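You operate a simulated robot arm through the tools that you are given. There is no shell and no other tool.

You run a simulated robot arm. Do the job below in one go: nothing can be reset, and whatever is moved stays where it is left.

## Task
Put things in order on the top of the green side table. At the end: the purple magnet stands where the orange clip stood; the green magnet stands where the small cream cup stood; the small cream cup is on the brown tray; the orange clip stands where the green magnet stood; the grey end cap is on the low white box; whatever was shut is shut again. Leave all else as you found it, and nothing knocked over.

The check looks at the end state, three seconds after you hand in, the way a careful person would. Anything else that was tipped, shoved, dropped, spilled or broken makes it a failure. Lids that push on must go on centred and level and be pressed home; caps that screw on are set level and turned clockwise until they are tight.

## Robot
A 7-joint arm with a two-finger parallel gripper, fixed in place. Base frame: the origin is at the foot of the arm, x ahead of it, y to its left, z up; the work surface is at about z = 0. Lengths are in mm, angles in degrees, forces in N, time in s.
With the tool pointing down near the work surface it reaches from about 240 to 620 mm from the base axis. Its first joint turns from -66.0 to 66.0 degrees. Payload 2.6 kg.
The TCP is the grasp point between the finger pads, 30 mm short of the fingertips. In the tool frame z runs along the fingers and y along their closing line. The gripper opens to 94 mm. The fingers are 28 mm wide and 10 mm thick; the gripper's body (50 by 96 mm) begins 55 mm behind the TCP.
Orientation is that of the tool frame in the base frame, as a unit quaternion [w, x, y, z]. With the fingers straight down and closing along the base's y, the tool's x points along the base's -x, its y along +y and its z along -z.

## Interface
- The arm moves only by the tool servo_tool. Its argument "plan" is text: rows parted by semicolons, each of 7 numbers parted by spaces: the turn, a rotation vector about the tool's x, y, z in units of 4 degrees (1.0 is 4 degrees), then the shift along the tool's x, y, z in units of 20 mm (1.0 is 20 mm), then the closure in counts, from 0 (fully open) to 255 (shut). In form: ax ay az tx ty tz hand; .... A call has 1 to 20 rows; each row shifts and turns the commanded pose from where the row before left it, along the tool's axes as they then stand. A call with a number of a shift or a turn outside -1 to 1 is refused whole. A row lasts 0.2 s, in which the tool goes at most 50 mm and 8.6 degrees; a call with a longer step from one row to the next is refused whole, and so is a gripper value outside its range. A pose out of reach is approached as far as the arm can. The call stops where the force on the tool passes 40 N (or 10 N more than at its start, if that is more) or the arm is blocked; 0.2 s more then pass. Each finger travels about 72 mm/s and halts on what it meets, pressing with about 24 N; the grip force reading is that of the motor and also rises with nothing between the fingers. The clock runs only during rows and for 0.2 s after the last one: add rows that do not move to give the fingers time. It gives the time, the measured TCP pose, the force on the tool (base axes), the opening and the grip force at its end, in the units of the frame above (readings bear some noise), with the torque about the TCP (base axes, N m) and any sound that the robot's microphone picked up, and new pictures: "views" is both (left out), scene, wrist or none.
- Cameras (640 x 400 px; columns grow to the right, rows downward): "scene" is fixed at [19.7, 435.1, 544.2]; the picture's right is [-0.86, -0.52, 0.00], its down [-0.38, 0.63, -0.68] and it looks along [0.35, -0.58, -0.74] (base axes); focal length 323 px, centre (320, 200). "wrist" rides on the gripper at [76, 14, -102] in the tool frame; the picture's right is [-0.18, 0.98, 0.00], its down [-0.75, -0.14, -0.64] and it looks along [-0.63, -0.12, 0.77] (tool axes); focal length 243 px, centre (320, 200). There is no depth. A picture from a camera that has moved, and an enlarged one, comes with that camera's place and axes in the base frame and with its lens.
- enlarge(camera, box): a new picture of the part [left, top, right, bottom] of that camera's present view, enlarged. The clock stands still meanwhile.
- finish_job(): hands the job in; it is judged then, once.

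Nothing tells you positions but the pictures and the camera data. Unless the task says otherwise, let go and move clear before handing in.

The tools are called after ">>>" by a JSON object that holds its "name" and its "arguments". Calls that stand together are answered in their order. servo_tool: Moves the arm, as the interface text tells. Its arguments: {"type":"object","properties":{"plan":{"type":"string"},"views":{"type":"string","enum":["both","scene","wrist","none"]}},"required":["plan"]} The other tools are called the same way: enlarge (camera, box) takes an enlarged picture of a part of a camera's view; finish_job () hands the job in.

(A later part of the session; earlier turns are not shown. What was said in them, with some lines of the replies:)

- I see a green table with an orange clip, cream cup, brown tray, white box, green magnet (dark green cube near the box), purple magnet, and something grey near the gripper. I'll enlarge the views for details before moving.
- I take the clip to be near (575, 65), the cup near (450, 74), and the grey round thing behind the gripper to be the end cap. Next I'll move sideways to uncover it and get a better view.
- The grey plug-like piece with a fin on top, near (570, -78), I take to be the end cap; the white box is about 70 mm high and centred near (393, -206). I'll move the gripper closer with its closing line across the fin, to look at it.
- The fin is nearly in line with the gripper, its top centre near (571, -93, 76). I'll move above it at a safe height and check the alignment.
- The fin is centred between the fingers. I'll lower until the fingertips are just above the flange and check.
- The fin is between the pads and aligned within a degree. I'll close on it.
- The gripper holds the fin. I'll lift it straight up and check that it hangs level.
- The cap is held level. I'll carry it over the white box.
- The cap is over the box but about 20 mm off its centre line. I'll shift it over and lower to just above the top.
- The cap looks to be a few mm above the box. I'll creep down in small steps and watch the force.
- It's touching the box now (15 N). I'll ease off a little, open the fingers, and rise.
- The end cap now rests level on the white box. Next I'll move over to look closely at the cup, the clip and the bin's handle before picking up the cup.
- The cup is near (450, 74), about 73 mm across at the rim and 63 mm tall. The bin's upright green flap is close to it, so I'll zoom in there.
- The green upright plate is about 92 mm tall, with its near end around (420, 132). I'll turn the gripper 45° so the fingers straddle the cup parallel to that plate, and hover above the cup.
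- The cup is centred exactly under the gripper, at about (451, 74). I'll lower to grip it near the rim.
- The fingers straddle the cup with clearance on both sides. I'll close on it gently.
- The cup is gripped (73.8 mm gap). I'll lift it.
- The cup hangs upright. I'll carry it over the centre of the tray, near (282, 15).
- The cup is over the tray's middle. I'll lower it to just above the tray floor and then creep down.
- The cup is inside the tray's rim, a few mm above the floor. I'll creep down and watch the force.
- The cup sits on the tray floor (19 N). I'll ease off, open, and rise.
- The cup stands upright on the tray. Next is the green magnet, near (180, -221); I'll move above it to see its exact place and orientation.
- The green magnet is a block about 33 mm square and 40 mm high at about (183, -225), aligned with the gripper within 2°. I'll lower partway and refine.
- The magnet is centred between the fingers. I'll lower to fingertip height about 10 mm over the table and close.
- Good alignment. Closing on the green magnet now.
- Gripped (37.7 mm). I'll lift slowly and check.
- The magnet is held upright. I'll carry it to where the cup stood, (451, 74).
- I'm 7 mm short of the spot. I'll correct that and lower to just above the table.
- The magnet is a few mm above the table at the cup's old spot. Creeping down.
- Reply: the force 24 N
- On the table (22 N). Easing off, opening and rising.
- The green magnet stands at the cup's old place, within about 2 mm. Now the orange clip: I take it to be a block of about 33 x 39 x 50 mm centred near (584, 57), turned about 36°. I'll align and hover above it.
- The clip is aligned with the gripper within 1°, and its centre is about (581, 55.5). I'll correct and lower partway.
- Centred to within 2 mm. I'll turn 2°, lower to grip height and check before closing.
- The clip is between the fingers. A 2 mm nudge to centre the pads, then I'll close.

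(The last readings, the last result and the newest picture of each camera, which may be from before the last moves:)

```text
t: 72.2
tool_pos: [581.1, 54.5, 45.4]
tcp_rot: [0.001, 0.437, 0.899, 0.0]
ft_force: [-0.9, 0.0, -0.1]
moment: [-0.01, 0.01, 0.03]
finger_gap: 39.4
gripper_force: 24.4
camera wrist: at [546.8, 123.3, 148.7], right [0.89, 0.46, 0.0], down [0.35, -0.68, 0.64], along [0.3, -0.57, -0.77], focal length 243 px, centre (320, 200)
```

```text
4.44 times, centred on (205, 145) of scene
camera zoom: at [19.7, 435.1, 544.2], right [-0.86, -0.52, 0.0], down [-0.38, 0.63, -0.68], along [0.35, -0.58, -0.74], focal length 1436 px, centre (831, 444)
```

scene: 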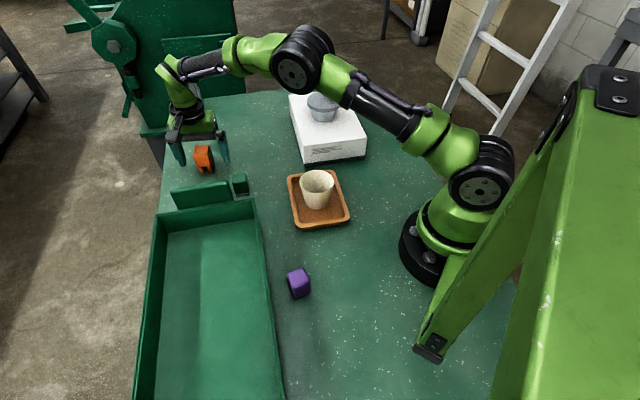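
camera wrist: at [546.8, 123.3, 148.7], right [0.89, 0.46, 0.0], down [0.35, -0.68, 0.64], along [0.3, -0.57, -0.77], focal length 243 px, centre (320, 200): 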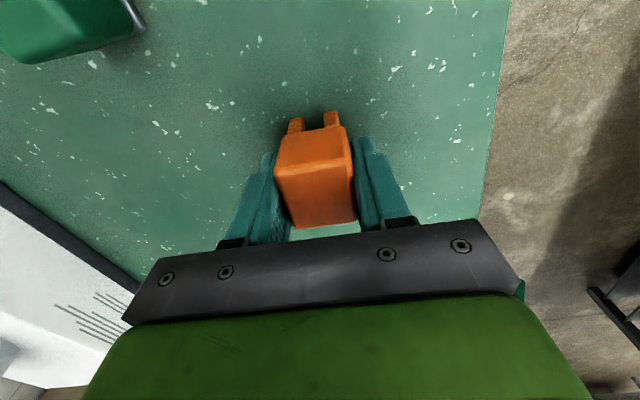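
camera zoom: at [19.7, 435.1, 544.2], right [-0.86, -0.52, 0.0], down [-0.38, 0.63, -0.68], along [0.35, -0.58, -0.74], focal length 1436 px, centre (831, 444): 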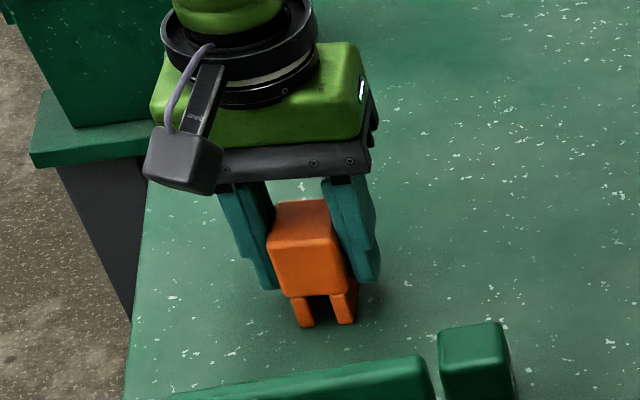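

The clip is gripped. I'll lift it and check that it hangs straight.

>>> {"name": "servo_tool", "arguments": {"plan": "0 0 0 0 0 -0.2 220; 0 0 0 0 0 -0.4 220; 0 0 0 0 0 -0.6 220; 0 0 0 0 0 -0.8 220; 0 0 0 0 0 -1 220; 0 0 0 0 0 -1 220; 0 0 0 0 0 -1 220; 0 0 0 0 0 -1 220; 0 0 0 0 0 -1 220; 0 0 0 0 0 -1 220; 0 0 0 0 0 -0.6 220; 0 0 0 0 0 0 220", "views": "both"}}

```text
t: 74.8
tool_pos: [581.7, 52.9, 218.4]
tcp_rot: [0.0, 0.438, 0.899, 0.001]
ft_force: [0.0, 0.2, -0.3]
moment: [-0.01, -0.04, 0.0]
finger_gap: 39.5
gripper_force: 23.7
camera wrist: at [546.7, 122.4, 320.1], right [0.89, 0.46, 0.0], down [0.35, -0.68, 0.64], along [0.3, -0.57, -0.77], focal length 243 px, centre (320, 200)
```

scene: 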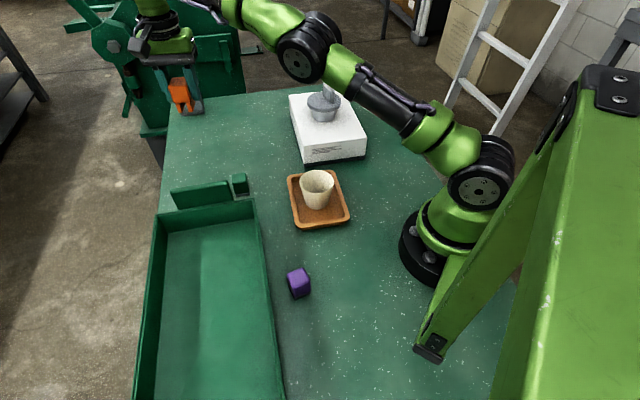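
wrist: 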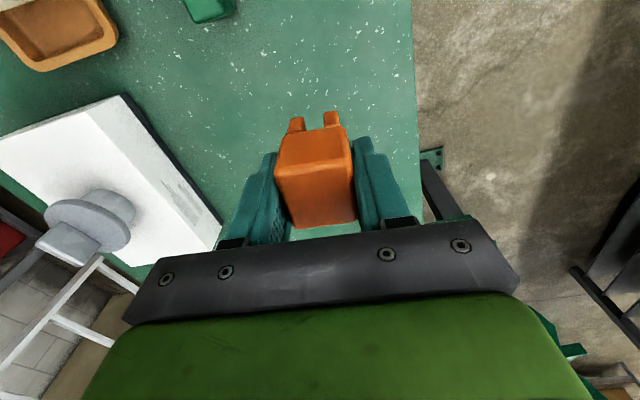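

The clip hangs straight. I'll carry it toward the green magnet's old spot, staying high over the white box.

>>> {"name": "servo_tool", "arguments": {"plan": "0 0 0 0.055 -0.6 0 220; 0 0 0 0.055 -1 0 220; 0 0 0 0.055 -1 0 220; 0 0 0 0.055 -1 0 220; 0 0 0 0.055 -1 0 220; 0 0 0 0.055 -1 0 220; 0 0 0 0.055 -1 0 220; 0 0 0 0.055 -1 0 220; 0 0 0 0.055 -1 0 220; 0 0 0 0.055 -1 0 220; 0 0 0 0.055 -1 0 220; 0 0 0 0.055 -1 0 220; 0 0 0 0.055 -1 0 220; 0 0 0 0.055 -1 0 220; 0 0 0 0.055 -1 0 220; 0 0 0 0.055 -1 0 220; 0 0 0 0.055 -1 0 220; 0 0 0 0.055 -1 0 220; 0 0 0 0.055 -1 0 220; 0 0 0 0.055 -1 0 220", "views": "scene"}}

```text
t: 79.0
tool_pos: [261.1, -171.2, 217.2]
tcp_rot: [0.0, 0.437, 0.9, 0.0]
ft_force: [0.0, -0.1, -0.1]
moment: [-0.03, 0.0, -0.03]
finger_gap: 39.5
gripper_force: 24.2
```

scene: 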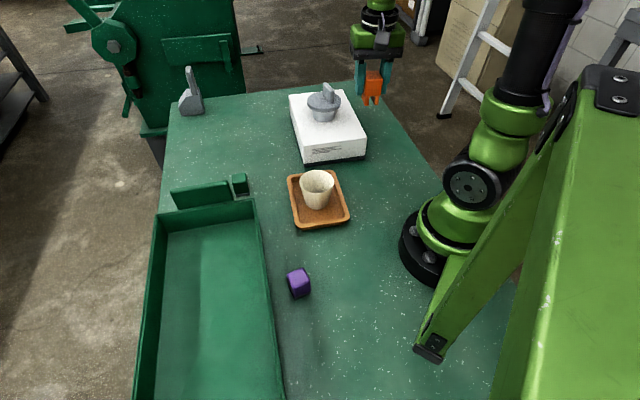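

Nearly there; I'll finish the move to (183, -225.5) and lower partway.

>>> {"name": "servo_tool", "arguments": {"plan": "0 0 0 0.055 -0.95 0 220; 0 0 0 0.055 -0.95 0 220; 0 0 0 0.055 -0.95 0 220; 0 0 0 0.055 -0.95 0 220; 0 0 0 0.055 -0.95 0 220; 0 0 0 0 0 0.6 220; 0 0 0 0 0 1 220; 0 0 0 0 0 1 220; 0 0 0 0 0 1 220; 0 0 0 0 0 1 220; 0 0 0 0 0 1 220; 0 0 0 0 0 1 220; 0 0 0 0 0 0.8 220; 0 0 0 0 0 0.4 220; 0 0 0 0 0 0.3 220; 0 0 0 0 0 0 220; 0 0 0 0 0 0 220", "views": "both"}}

>>> {"name": "enlarge", "arguments": {"camera": "scene", "box": [350, 90, 450, 180]}}

```text
t: 82.6
tool_pos: [180.4, -224.4, 55.6]
tcp_rot: [0.0, 0.438, 0.899, 0.0]
ft_force: [-0.1, 0.4, -1.1]
moment: [-0.01, -0.05, 0.0]
finger_gap: 39.2
gripper_force: 24.0
camera wrist: at [145.8, -155.8, 158.3], right [0.89, 0.46, 0.0], down [0.35, -0.68, 0.64], along [0.3, -0.57, -0.77], focal length 243 px, centre (320, 200)
```

scene: 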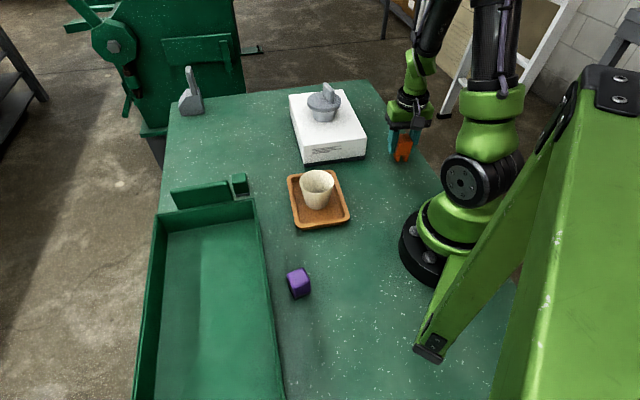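
wrist: 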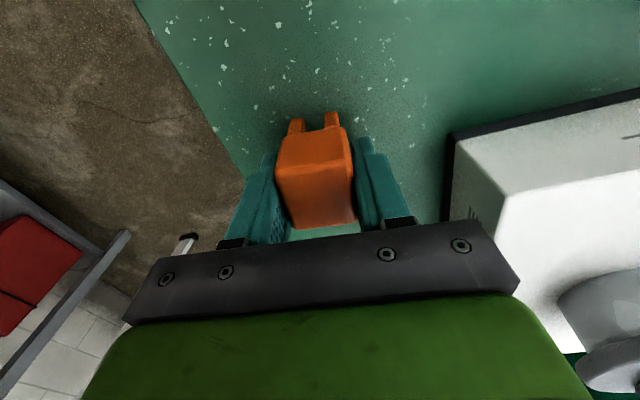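

```text
4.44 times, centred on (400, 135) of scene
camera zoom: at [19.7, 435.1, 544.2], right [-0.86, -0.52, 0.0], down [-0.38, 0.63, -0.68], along [0.35, -0.58, -0.74], focal length 1436 px, centre (-36, 489)
```

zoom: 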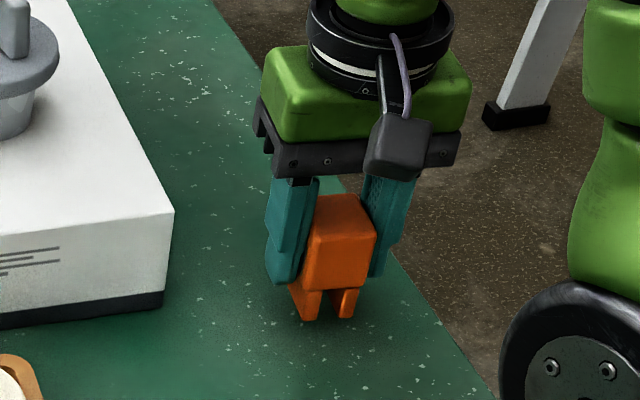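

I'll fix the 2.8 mm offset and creep down to contact.

>>> {"name": "servo_tool", "arguments": {"plan": "0 0 0 -0.12 0.07 0.1 220; 0 0 0 0 0 0.15 220; 0 0 0 0 0 0.1 220; 0 0 0 0 0 0 220", "views": "none"}}

```text
t: 83.6
tool_pos: [184.0, -226.6, 48.0]
tcp_rot: [0.0, 0.437, 0.899, 0.0]
ft_force: [0.1, -0.2, -0.3]
moment: [0.0, -0.01, 0.0]
finger_gap: 39.3
gripper_force: 24.3
```

>>> {"name": "servo_tool", "arguments": {"plan": "0 0 0 0 0 0.08 220; 0 0 0 0 0 0.05 220; 0 0 0 0 0 0 220", "views": "none"}}

```text
t: 84.4
tool_pos: [184.2, -226.5, 45.3]
tcp_rot: [0.0, 0.437, 0.899, 0.0]
ft_force: [0.4, 0.1, 0.7]
moment: [0.02, 0.01, -0.01]
finger_gap: 39.2
gripper_force: 24.2
```

>>> {"name": "servo_tool", "arguments": {"plan": "0 0 0 0 0 0.05 220; 0 0 0 0 0 0.04 220; 0 0 0 0 0 0 220", "views": "none"}}

```text
t: 85.2
tool_pos: [184.8, -227.2, 44.8]
tcp_rot: [0.001, 0.438, 0.899, 0.0]
ft_force: [-1.9, 2.6, 22.5]
moment: [-0.07, -0.06, -0.03]
finger_gap: 39.5
gripper_force: 23.8
```

On the table (22 N). Easing off, opening, and rising.

>>> {"name": "servo_tool", "arguments": {"plan": "0 0 0 0 0 -0.07 220; 0 0 0 0 0 0 220; 0 0 0 0 0 0 140; 0 0 0 0 0 0 100; 0 0 0 0 0 0 60; 0 0 0 0 0 0 60; 0 0 0 0 0 -0.5 60; 0 0 0 0 0 -1 60; 0 0 0 0 0 -1 60; 0 0 0 0 0 -1 60; 0 0 0 0 0 -1 0; 0 0 0 0 0 -1 0; 0 0 0 0 0 -1 0; 0 0 0 0 0 -1 0; 0 0 0 0 0 0 0", "views": "both"}}

>>> {"name": "enlarge", "arguments": {"camera": "scene", "box": [350, 90, 450, 180]}}

>>> {"name": "enlarge", "arguments": {"camera": "scene", "box": [270, 250, 330, 310]}}

```text
t: 88.4
tool_pos: [184.6, -226.2, 195.7]
tcp_rot: [0.0, 0.438, 0.899, 0.0]
ft_force: [-0.4, 0.0, -0.1]
moment: [0.01, -0.02, -0.01]
finger_gap: 94.0
gripper_force: 0.0
camera wrist: at [149.3, -157.2, 299.3], right [0.89, 0.46, 0.0], down [0.35, -0.68, 0.64], along [0.3, -0.57, -0.77], focal length 243 px, centre (320, 200)
```

scene: 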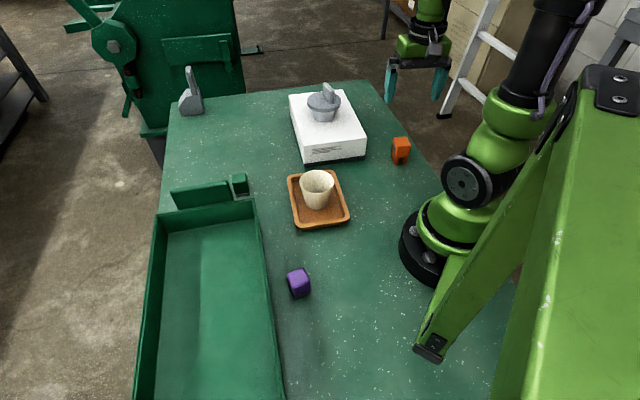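
wrist: 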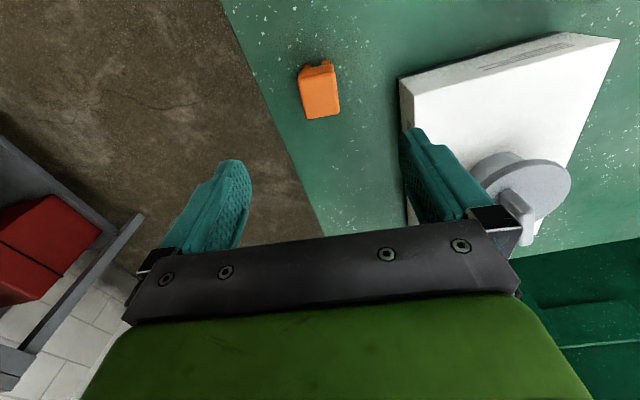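

```text
4.44 times, centred on (400, 135) of scene
camera zoom: at [19.7, 435.1, 544.2], right [-0.86, -0.52, 0.0], down [-0.38, 0.63, -0.68], along [0.35, -0.58, -0.74], focal length 1436 px, centre (-36, 489)
```

zoom: 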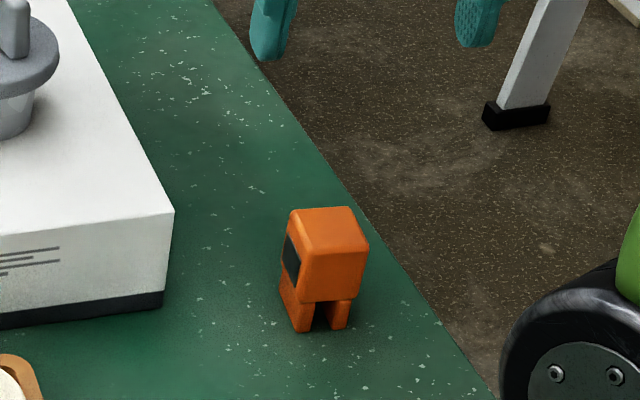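

```text
6.67 times, centred on (300, 280) of scene
camera zoom: at [19.7, 435.1, 544.2], right [-0.86, -0.52, 0.0], down [-0.38, 0.63, -0.68], along [0.35, -0.58, -0.74], focal length 2155 px, centre (453, -333)
```

zoom: 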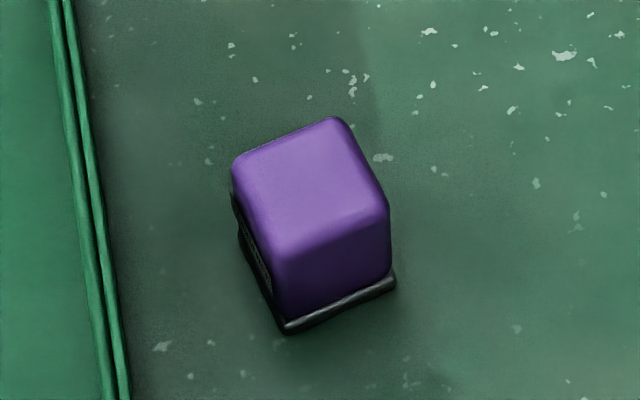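

The clip stands upright where the green magnet was. The purple magnet is near (196, 215.5), about 55 mm from the bin wall, so I'll approach with the closing line parallel to that wall. I'll swing round in an arc at a safe height.

>>> {"name": "servo_tool", "arguments": {"plan": "0 0 -1 0 1 0 0; 0 0 -1 0 1 0 0; 0 0 -1 0 1 0 0; 0 0 -1 0 1 0 0; 0 0 -1 0 1 0 0; 0 0 -1 0 1 0 0; 0 0 -1 0 1 0 0; 0 0 -1 0 1 0 0; 0 0 -1 0 1 0 0; 0 0 -1 0 1 0 0; 0 0 -1 0 1 0 0; 0 0 -1 0 1 0 0; 0 0 -1 0 1 0 0; 0 0 -1 0 1 0 0; 0 0 -1 0 1 0 0; 0 0 -1 0 1 0 0; 0 0 -1 0 1 0 0; 0 0 -1 0 1 0 0; 0 0 -1 0 1 0 0; 0 0 -1 0 1 0 0", "views": "both"}}

```text
t: 92.6
tool_pos: [272.7, 132.7, 194.2]
tcp_rot: [0.0, -0.243, 0.97, 0.0]
ft_force: [-0.6, 0.4, 0.2]
moment: [-0.01, -0.01, -0.02]
finger_gap: 93.9
gripper_force: 0.2
camera wrist: at [199.7, 108.8, 297.6], right [-0.3, 0.95, 0.0], down [0.73, 0.23, 0.64], along [0.61, 0.19, -0.77], focal length 243 px, centre (320, 200)
```

scene: 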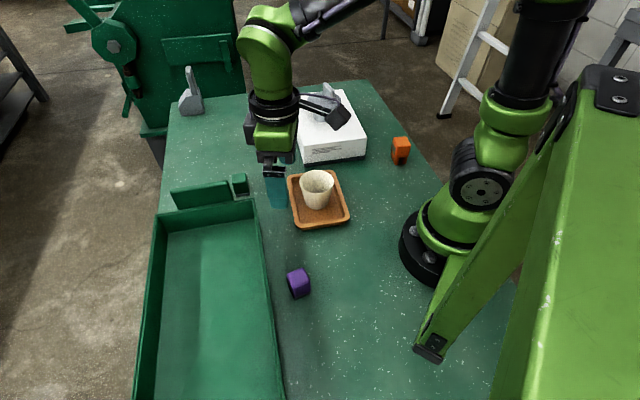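
wrist: 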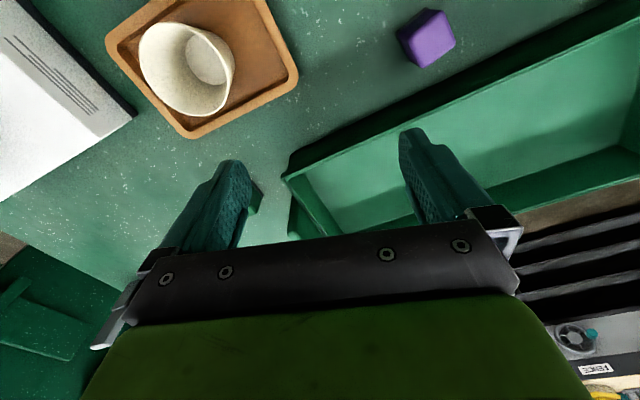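

Partway round. I'll move over the purple magnet and turn the rest of the way.

>>> {"name": "servo_tool", "arguments": {"plan": "0 0 0 0.24 0.91 0 0; 0 0 0 0.24 0.91 0 0; 0 0 0 0.24 0.91 0 0; 0 0 0 0.24 0.91 0 0; 0 0 0 0.24 0.91 0 0; 0 0 0 0.24 0.91 0 0; 0 0 -0.95 0 0 0 0; 0 0 -0.95 0 0 0 0; 0 0 -0.95 0 0 0 0; 0 0 -0.95 0 0 0 0; 0 0 -0.95 0 0 0 0; 0 0 -0.95 0 0 0 0; 0 0 -0.95 0 0 0 0; 0 0 -0.95 0 0 0 0; 0 0 0 0 0 0 0; 0 0 0 0 0 0 0", "views": "both"}}

>>> {"name": "enlarge", "arguments": {"camera": "wrist", "box": [240, 30, 400, 150]}}

```text
t: 96.0
tool_pos: [197.2, 213.5, 194.5]
tcp_rot: [0.0, -0.488, 0.873, 0.0]
ft_force: [0.5, 0.0, -0.7]
moment: [0.0, -0.02, 0.02]
finger_gap: 93.9
gripper_force: 0.0
camera wrist: at [144.7, 157.0, 298.2], right [-0.74, 0.67, 0.0], down [0.51, 0.57, 0.64], along [0.43, 0.48, -0.77], focal length 243 px, centre (320, 200)
```

scene: 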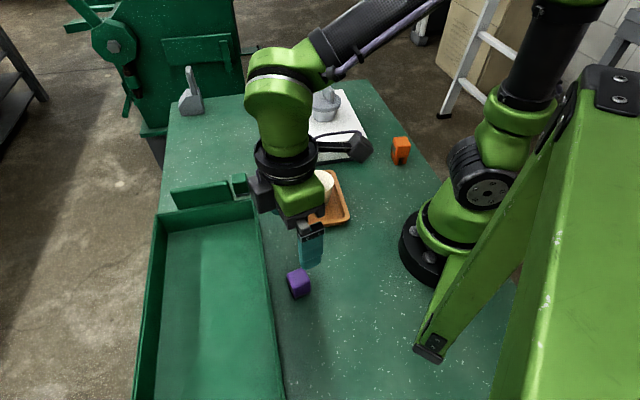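
wrist: 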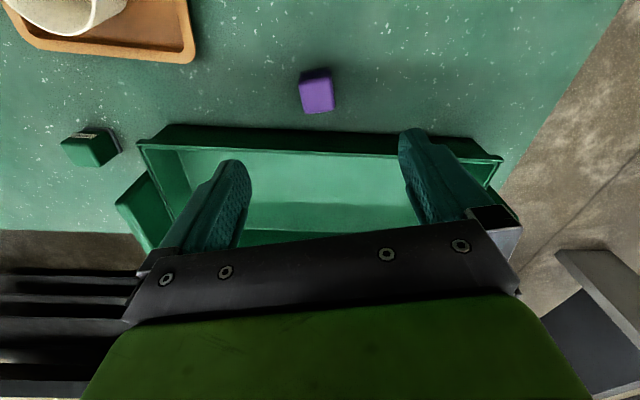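

```text
3.33 times, centred on (320, 90) of wrist
camera zoom: at [144.7, 157.0, 298.2], right [-0.74, 0.67, 0.0], down [0.51, 0.57, 0.64], along [0.43, 0.48, -0.77], focal length 809 px, centre (320, 567)
```

zoom: 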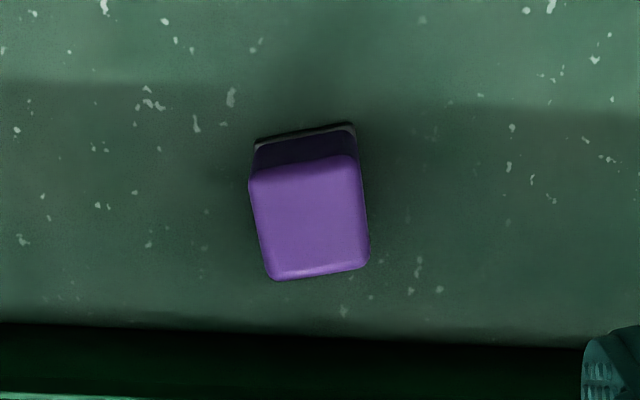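

The purple magnet is nearly centred and aligned. I'll correct by about 2 mm and lower partway.

>>> {"name": "servo_tool", "arguments": {"plan": "0 0 0.25 0.05 -0.11 0.5 0; 0 0 0 0 0 1 0; 0 0 0 0 0 1 0; 0 0 0 0 0 1 0; 0 0 0 0 0 1 0; 0 0 0 0 0 0.5 0; 0 0 0 0 0 0 0; 0 0 0 0 0 0 0", "views": "wrist"}}

>>> {"name": "enlarge", "arguments": {"camera": "wrist", "box": [240, 70, 400, 190]}}

```text
t: 97.8
tool_pos: [197.1, 211.0, 95.7]
tcp_rot: [0.0, -0.481, 0.877, 0.0]
ft_force: [0.5, 0.5, -1.0]
moment: [-0.01, 0.01, 0.01]
finger_gap: 93.8
gripper_force: 0.1
camera wrist: at [144.4, 156.1, 198.1], right [-0.73, 0.68, 0.0], down [0.52, 0.56, 0.64], along [0.44, 0.47, -0.77], focal length 243 px, centre (320, 200)
```

wrist: 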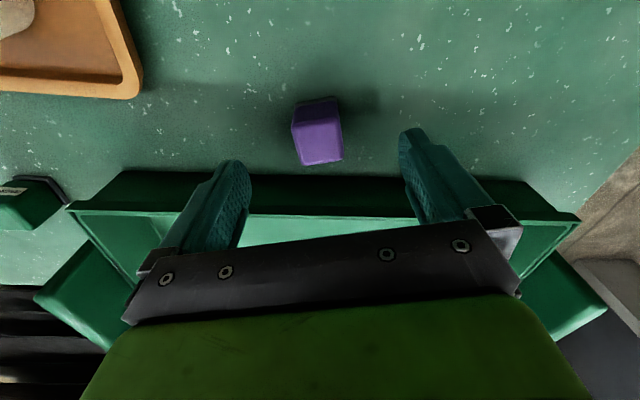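

```text
3.33 times, centred on (320, 130) of wrist
camera zoom: at [144.4, 156.1, 198.1], right [-0.73, 0.68, 0.0], down [0.52, 0.56, 0.64], along [0.44, 0.47, -0.77], focal length 809 px, centre (320, 433)
```

zoom: 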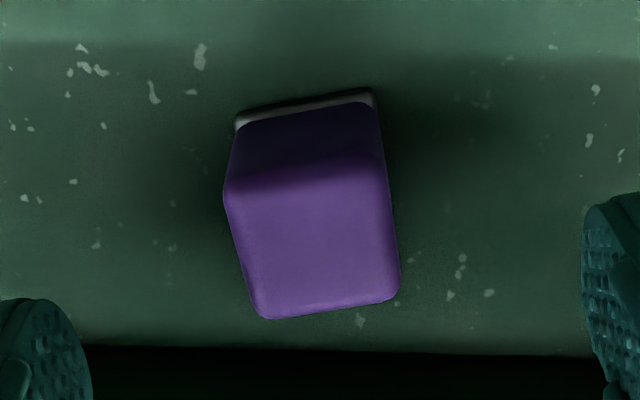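

Aligned, with about 35 mm of clearance from the bin wall. I'll lower to grip height and close.

>>> {"name": "servo_tool", "arguments": {"plan": "0 0 0 -0.07 -0.06 0.8 0; 0 0 0 0 0 0.9 0; 0 0 0 0 0 0.7 0; 0 0 0 0 0 0.35 0; 0 0 0 0 0 0 0; 0 0 0 0 0 0 0", "views": "both"}}

>>> {"name": "enlarge", "arguments": {"camera": "scene", "box": [230, 190, 370, 330]}}

```text
t: 99.2
tool_pos: [200.2, 213.7, 41.2]
tcp_rot: [0.0, -0.481, 0.877, 0.0]
ft_force: [-0.3, -0.3, -0.8]
moment: [0.0, -0.05, -0.01]
finger_gap: 93.9
gripper_force: 0.1
camera wrist: at [146.5, 156.7, 143.1], right [-0.73, 0.68, 0.0], down [0.52, 0.56, 0.64], along [0.44, 0.47, -0.77], focal length 243 px, centre (320, 200)
```

scene: 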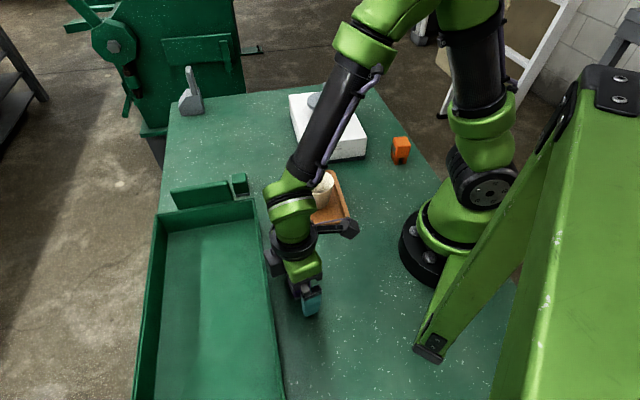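
wrist: 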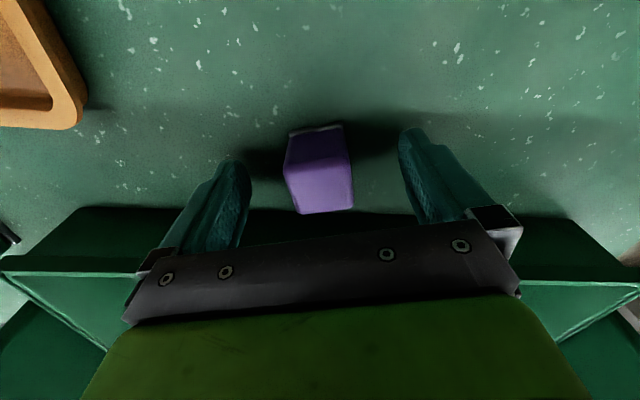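

```text
2.86 times, centred on (300, 260) of scene
camera zoom: at [19.7, 435.1, 544.2], right [-0.86, -0.52, 0.0], down [-0.38, 0.63, -0.68], along [0.35, -0.58, -0.74], focal length 924 px, centre (377, 29)
```

zoom: 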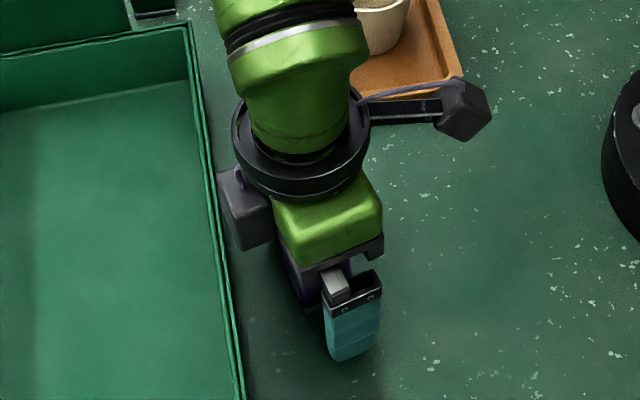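

The magnet is between the pads. Closing.

>>> {"name": "servo_tool", "arguments": {"plan": "0 0 0 0 0 0 100; 0 0 0 0 0 0 160; 0 0 0 0 0 0 220; 0 0 0 0 0 0 220; 0 0 0 0 0 0 220", "views": "wrist"}}

```text
t: 100.4
tool_pos: [199.1, 212.9, 39.9]
tcp_rot: [0.0, -0.481, 0.877, 0.0]
ft_force: [-0.6, 1.1, 0.6]
moment: [-0.02, -0.03, -0.02]
finger_gap: 37.8
gripper_force: 24.0
camera wrist: at [146.6, 156.7, 143.2], right [-0.73, 0.68, 0.0], down [0.52, 0.56, 0.64], along [0.44, 0.47, -0.77], focal length 243 px, centre (320, 200)
```

wrist: 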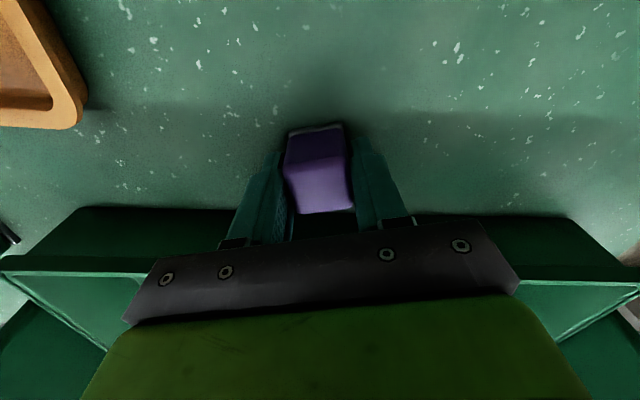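

Gripped at 37.8 mm. I'll lift slowly, straight up.

>>> {"name": "servo_tool", "arguments": {"plan": "0 0 0 0 0 -0.2 220; 0 0 0 0 0 -0.4 220; 0 0 0 0 0 -0.6 220; 0 0 0 0 0 -0.8 220; 0 0 0 0 0 -1 220; 0 0 0 0 0 -1 220; 0 0 0 0 0 -1 220; 0 0 0 0 0 -1 220; 0 0 0 0 0 -1 220; 0 0 0 0 0 -1 220; 0 0 0 0 0 0 220; 0 0 0 0 0 0 220", "views": "both"}}

```text
t: 103.0
tool_pos: [198.5, 213.8, 201.3]
tcp_rot: [-0.001, -0.481, 0.876, 0.001]
ft_force: [-0.2, 0.4, -1.7]
moment: [0.01, -0.06, 0.01]
finger_gap: 37.6
gripper_force: 24.0
camera wrist: at [146.6, 157.0, 303.3], right [-0.73, 0.68, 0.0], down [0.52, 0.56, 0.64], along [0.44, 0.47, -0.77], focal length 243 px, centre (320, 200)
```

scene: 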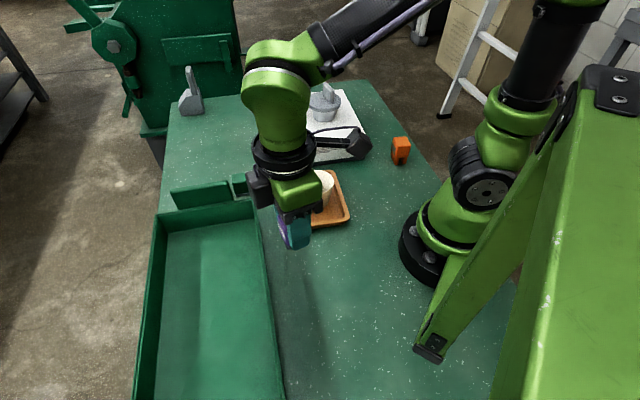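
wrist: 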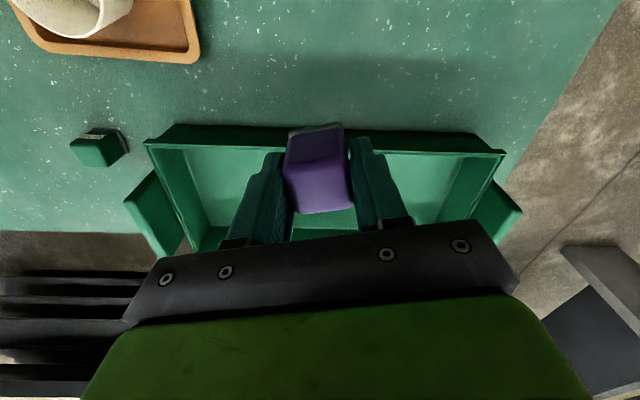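

The purple magnet is held upright. I'll carry it toward the clip's old place at (581, 55).

>>> {"name": "servo_tool", "arguments": {"plan": "0 0 0 -0.1 -0.6 0 220; 0 0 0 -0.175 -1 0 220; 0 0 0 -0.175 -1 0 220; 0 0 0 -0.175 -1 0 220; 0 0 0 -0.175 -1 0 220; 0 0 0 -0.175 -1 0 220; 0 0 0 -0.175 -1 0 220; 0 0 0 -0.175 -1 0 220; 0 0 0 -0.175 -1 0 220; 0 0 0 -0.175 -1 0 220; 0 0 0 -0.175 -1 0 220; 0 0 0 -0.175 -1 0 220; 0 0 0 -0.175 -1 0 220; 0 0 0 -0.175 -1 0 220; 0 0 0 -0.175 -1 0 220; 0 0 0 -0.175 -1 0 220; 0 0 0 -0.175 -1 0 220; 0 0 0 -0.175 -1 0 220; 0 0 0 -0.175 -0.8 0 220; 0 0 0 0 0 0 220", "views": "scene"}}

```text
t: 107.2
tool_pos: [544.9, 68.8, 200.0]
tcp_rot: [0.0, -0.481, 0.876, 0.0]
ft_force: [-0.5, 0.6, -0.5]
moment: [0.0, -0.01, -0.03]
finger_gap: 37.6
gripper_force: 24.1
```

scene: 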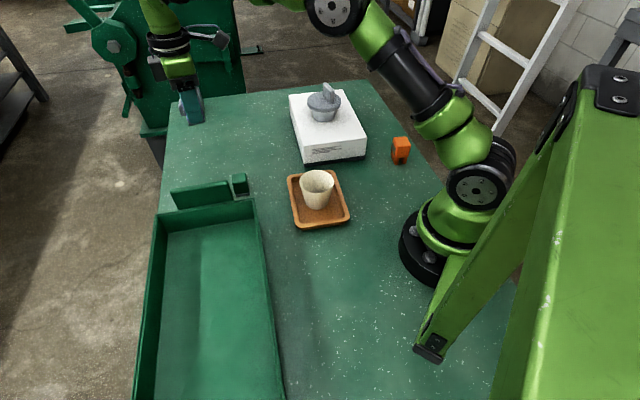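

Now turning the gripper to a more natural angle and covering the remaining distance.

>>> {"name": "servo_tool", "arguments": {"plan": "0 0 1 0 0 0 220; 0 0 1 0 0 0 220; 0 0 1 0 0 0 220; 0 0 1 0 0 0 220; 0 0 1 0 0 0 220; 0 0 1 0 0 0 220; 0 0 1 0 0 0 220; 0 0 1 0 0 0 220; 0 0 1 0 0 0 220; 0 0 1 0 0 0 220; 0 0 0 -0.76 -0.61 0 220; 0 0 0 -0.76 -0.61 0 220; 0 0 0 0 0 0 220; 0 0 0 0 0 0 220", "views": "both"}}

```text
t: 110.2
tool_pos: [580.7, 55.2, 202.3]
tcp_rot: [0.0, -0.152, 0.988, 0.0]
ft_force: [-1.2, -0.3, -0.1]
moment: [0.04, 0.01, -0.02]
finger_gap: 37.6
gripper_force: 23.7
camera wrist: at [504.2, 47.0, 303.5], right [-0.12, 0.99, 0.0], down [0.76, 0.09, 0.64], along [0.64, 0.08, -0.77], focal length 243 px, centre (320, 200)
```

scene: 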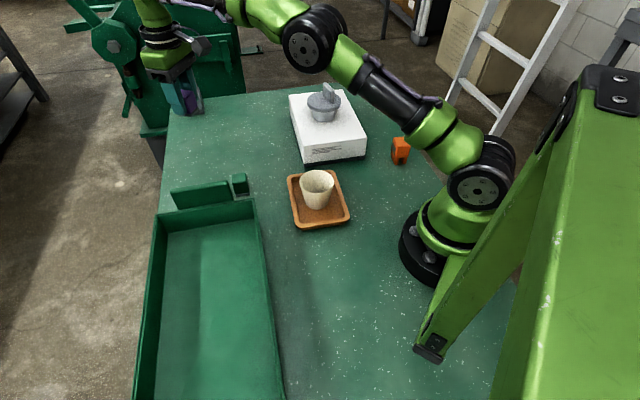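
wrist: 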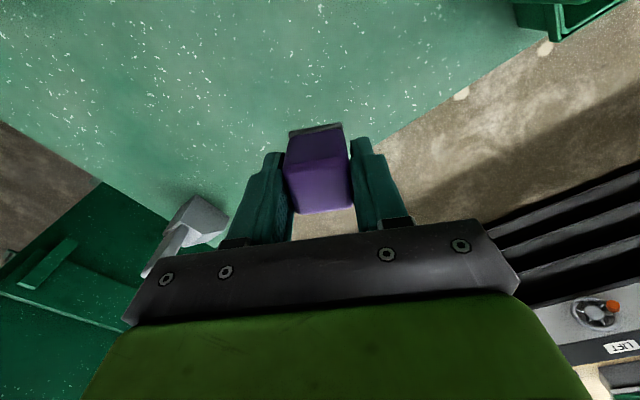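

Over the target. I'll lower to just above the table.

>>> {"name": "servo_tool", "arguments": {"plan": "0 0 0 -0.02 -0.02 0.5 220; 0 0 0 0 0 1 220; 0 0 0 0 0 1 220; 0 0 0 0 0 1 220; 0 0 0 0 0 1 220; 0 0 0 0 0 1 220; 0 0 0 0 0 1 220; 0 0 0 0 0 0.8 220; 0 0 0 0 0 0.4 220; 0 0 0 0 0 0 220; 0 0 0 0 0 0 220", "views": "both"}}

>>> {"name": "enlarge", "arguments": {"camera": "scene", "box": [150, 100, 260, 190]}}

```text
t: 112.6
tool_pos: [581.5, 54.8, 45.1]
tcp_rot: [0.0, -0.152, 0.988, 0.0]
ft_force: [0.7, 0.0, -0.9]
moment: [-0.01, 0.01, -0.03]
finger_gap: 37.4
gripper_force: 24.2
camera wrist: at [504.5, 46.4, 149.2], right [-0.12, 0.99, 0.0], down [0.76, 0.09, 0.64], along [0.64, 0.08, -0.77], focal length 243 px, centre (320, 200)
```

scene: 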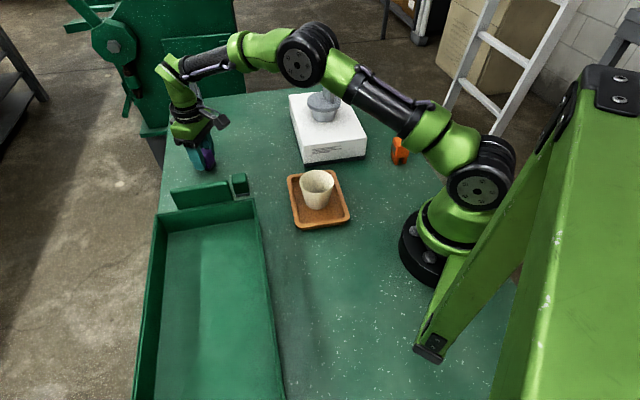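
wrist: 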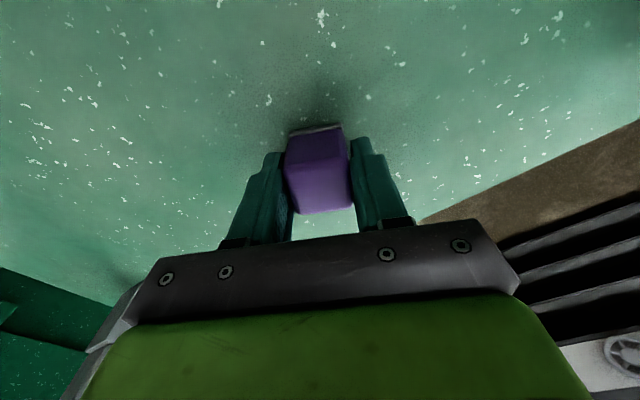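

```text
4.44 times, centred on (205, 145) of scene
camera zoom: at [19.7, 435.1, 544.2], right [-0.86, -0.52, 0.0], down [-0.38, 0.63, -0.68], along [0.35, -0.58, -0.74], focal length 1436 px, centre (831, 444)
```

zoom: 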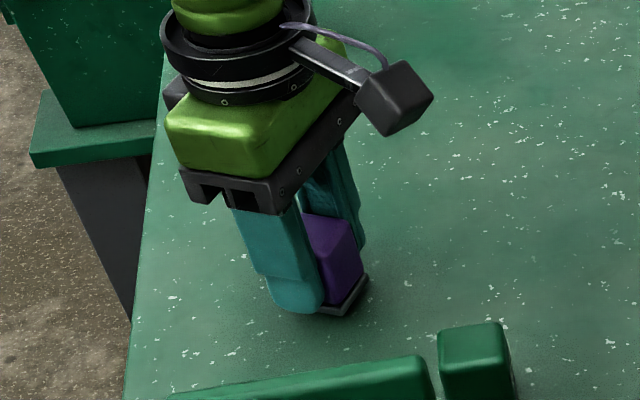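

>>> {"name": "servo_tool", "arguments": {"plan": "0 0 0 0 0 0.1 220; 0 0 0 0 0 0.05 220; 0 0 0 0 0 0 220", "views": "none"}}

```text
t: 113.4
tool_pos: [581.6, 53.5, 43.6]
tcp_rot: [0.0, -0.151, 0.988, 0.001]
ft_force: [0.6, 0.1, -1.5]
moment: [0.0, -0.02, 0.0]
finger_gap: 38.0
gripper_force: 24.1
```

>>> {"name": "servo_tool", "arguments": {"plan": "0 0 0 0 0.03 0.05 220; 0 0 0 0 0 0.05 220; 0 0 0 0 0 0 220", "views": "none"}}

```text
t: 114.2
tool_pos: [581.4, 56.1, 41.1]
tcp_rot: [0.0, -0.152, 0.988, 0.001]
ft_force: [0.3, 0.4, -0.1]
moment: [-0.04, -0.01, 0.0]
finger_gap: 37.5
gripper_force: 24.0
```

>>> {"name": "servo_tool", "arguments": {"plan": "0 0 0 0 0 0.05 220; 0 0 0 0 0 0.04 220; 0 0 0 0 0 0 220", "views": "none"}}

```text
t: 115.0
tool_pos: [581.5, 55.3, 39.9]
tcp_rot: [0.001, -0.151, 0.989, 0.0]
ft_force: [-2.3, -0.7, 5.9]
moment: [-0.06, 0.13, -0.01]
finger_gap: 37.6
gripper_force: 23.9
```

In contact with the table (6 N). Releasing and rising straight up.

>>> {"name": "servo_tool", "arguments": {"plan": "0 0 0 0 0 0 220; 0 0 0 0 0 0 140; 0 0 0 0 0 0 100; 0 0 0 0 0 0 60; 0 0 0 0 0 0 60; 0 0 0 0 0 -0.5 60; 0 0 0 0 0 -1 60; 0 0 0 0 0 -1 60; 0 0 0 0 0 -1 60; 0 0 0 0 0 -1 0; 0 0 0 0 0 -1 0; 0 0 0 0 0 -1 0; 0 0 0 0 0 -1 0; 0 0 0 0 0 0 0", "views": "both"}}

>>> {"name": "enlarge", "arguments": {"camera": "scene", "box": [150, 100, 260, 210]}}

```text
t: 118.0
tool_pos: [580.5, 55.7, 190.4]
tcp_rot: [0.0, -0.152, 0.988, -0.001]
ft_force: [0.6, 0.7, -0.8]
moment: [0.0, -0.02, 0.04]
finger_gap: 94.2
gripper_force: 0.2
camera wrist: at [504.0, 46.8, 293.2], right [-0.12, 0.99, 0.0], down [0.76, 0.09, 0.64], along [0.64, 0.08, -0.77], focal length 243 px, centre (320, 200)
```

scene: 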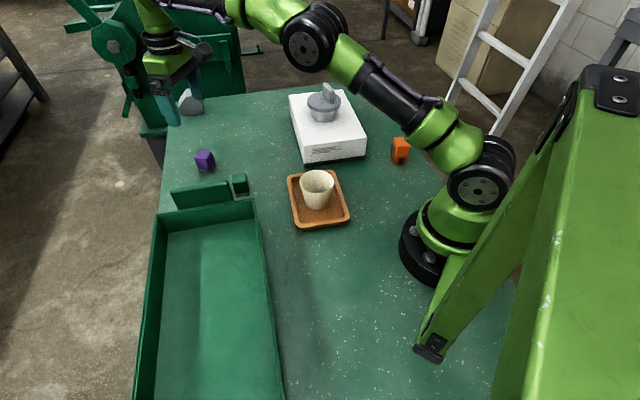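
wrist: 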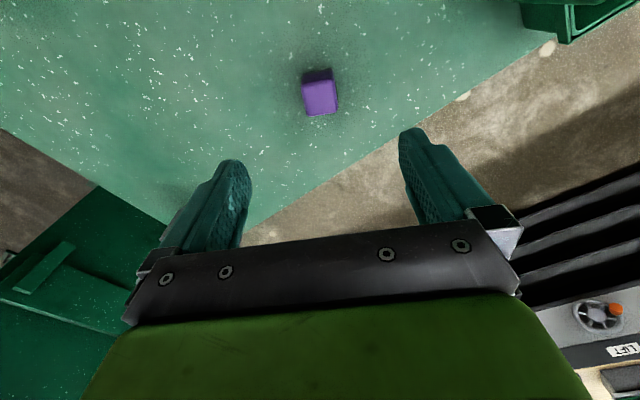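

```text
3.64 times, centred on (205, 155) of scene
camera zoom: at [19.7, 435.1, 544.2], right [-0.86, -0.52, 0.0], down [-0.38, 0.63, -0.68], along [0.35, -0.58, -0.74], focal length 1175 px, centre (738, 364)
```

zoom: 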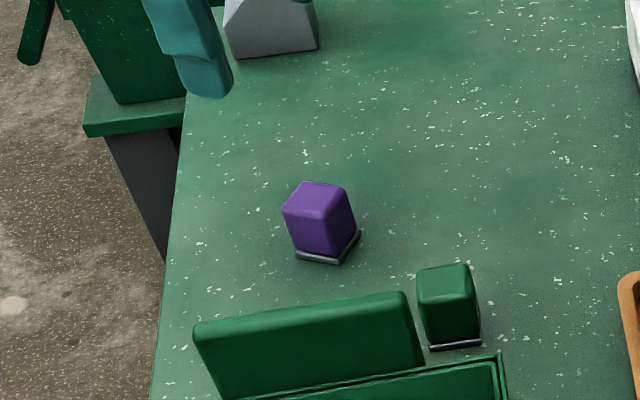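

All five pieces are placed. I'll draw the arm back and up, clear of everything, and check the whole table.

>>> {"name": "servo_tool", "arguments": {"plan": "0 0 0 0 0 -1 0; 0 0 0 0.5 0 -1 0; 0 0 0 1 0 -1 0; 0 0 0 1 0 -0.5 0; 0 0 0 1 0 0 0; 0 0 0 1 0 0 0; 0 0 0 1 0 0 0; 0 0 0 1 0 0 0; 0 0 0 1 0 0 0; 0 0 0 1 0 0 0; 0 0 0 1 0 0 0; 0 0 0 1 0 0 0; 0 0 0 0.5 0.5 0 0; 0 0 0 0 0 0 0; 0 0 0 0 0 0 0", "views": "both"}}

>>> {"name": "enlarge", "arguments": {"camera": "scene", "box": [150, 80, 290, 220]}}

>>> {"name": "enlarge", "arguments": {"camera": "scene", "box": [270, 80, 430, 240]}}

```text
t: 121.2
tool_pos: [366.7, -1.2, 259.8]
tcp_rot: [0.0, -0.152, 0.988, 0.0]
ft_force: [0.2, 0.5, 0.3]
moment: [-0.01, 0.01, 0.01]
finger_gap: 93.7
gripper_force: 0.0
camera wrist: at [291.3, -9.7, 362.8], right [-0.12, 0.99, 0.0], down [0.76, 0.09, 0.64], along [0.64, 0.08, -0.77], focal length 243 px, centre (320, 200)
```

scene: 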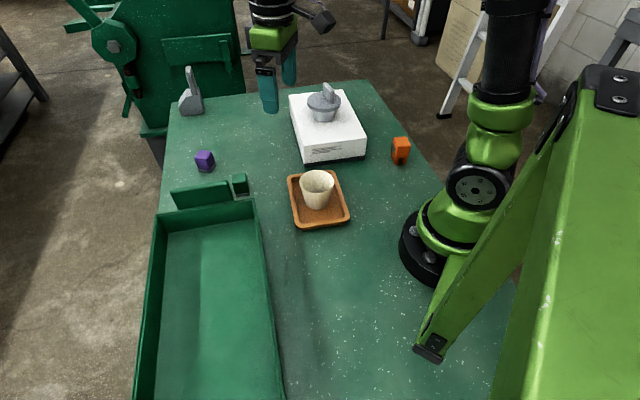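
wrist: 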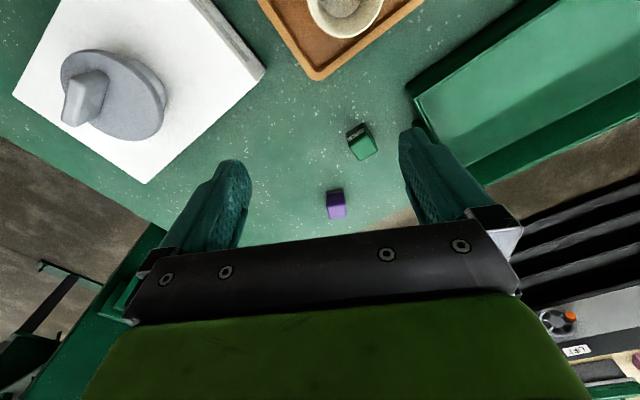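

```text
2.86 times, centred on (220, 150) of scene
camera zoom: at [19.7, 435.1, 544.2], right [-0.86, -0.52, 0.0], down [-0.38, 0.63, -0.68], along [0.35, -0.58, -0.74], focal length 924 px, centre (606, 343)
```

zoom: 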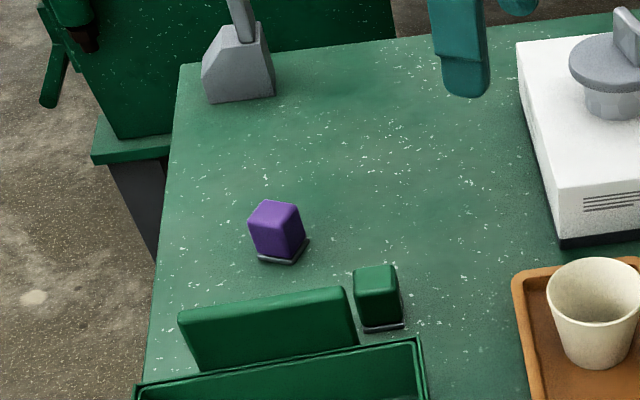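

```text
2.50 times, centred on (350, 160) of scene
camera zoom: at [19.7, 435.1, 544.2], right [-0.86, -0.52, 0.0], down [-0.38, 0.63, -0.68], along [0.35, -0.58, -0.74], focal length 808 px, centre (245, 300)
```

zoom: 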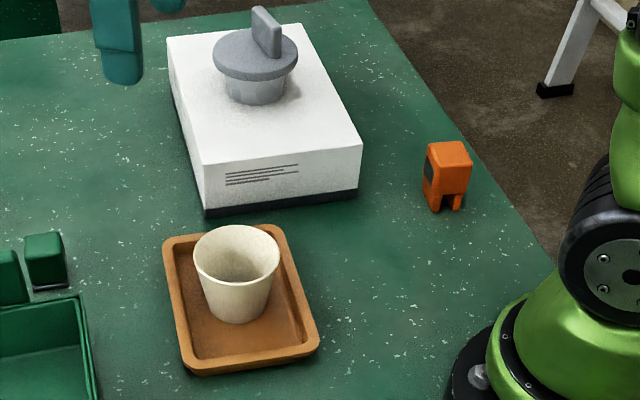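

Everything is in order: the purple magnet is at the clip's place, the green magnet at the cup's place, the cup on the tray, the clip at the green magnet's place, and the end cap level on the white box. Nothing was opened or knocked over and the gripper is empty and clear, so I'm handing in.

>>> {"name": "finish_job", "arguments": {}}

```text
The job is handed in.
```

The job is handed in, and the last pictures before that showed all five pieces upright where they should be:

- **Purple magnet:** stands where the orange clip stood, near (581, 55).
- **Green magnet:** stands where the small cream cup stood, near (451, 74), within about 2 mm.
- **Small cream cup:** stands on the brown tray.
- **Orange clip:** stands where the green magnet stood, near (184, -226).
- **Grey end cap:** rests level on the low white box. I took it to be the round grey plug with a fin on top. The other grey piece, at the far edge of the table, was out of reach.

I saw nothing on the table that needed opening, so nothing had to be shut again. Nothing else appeared moved or tipped, and the gripper was empty and clear when I handed in. The result of the check has not come back.
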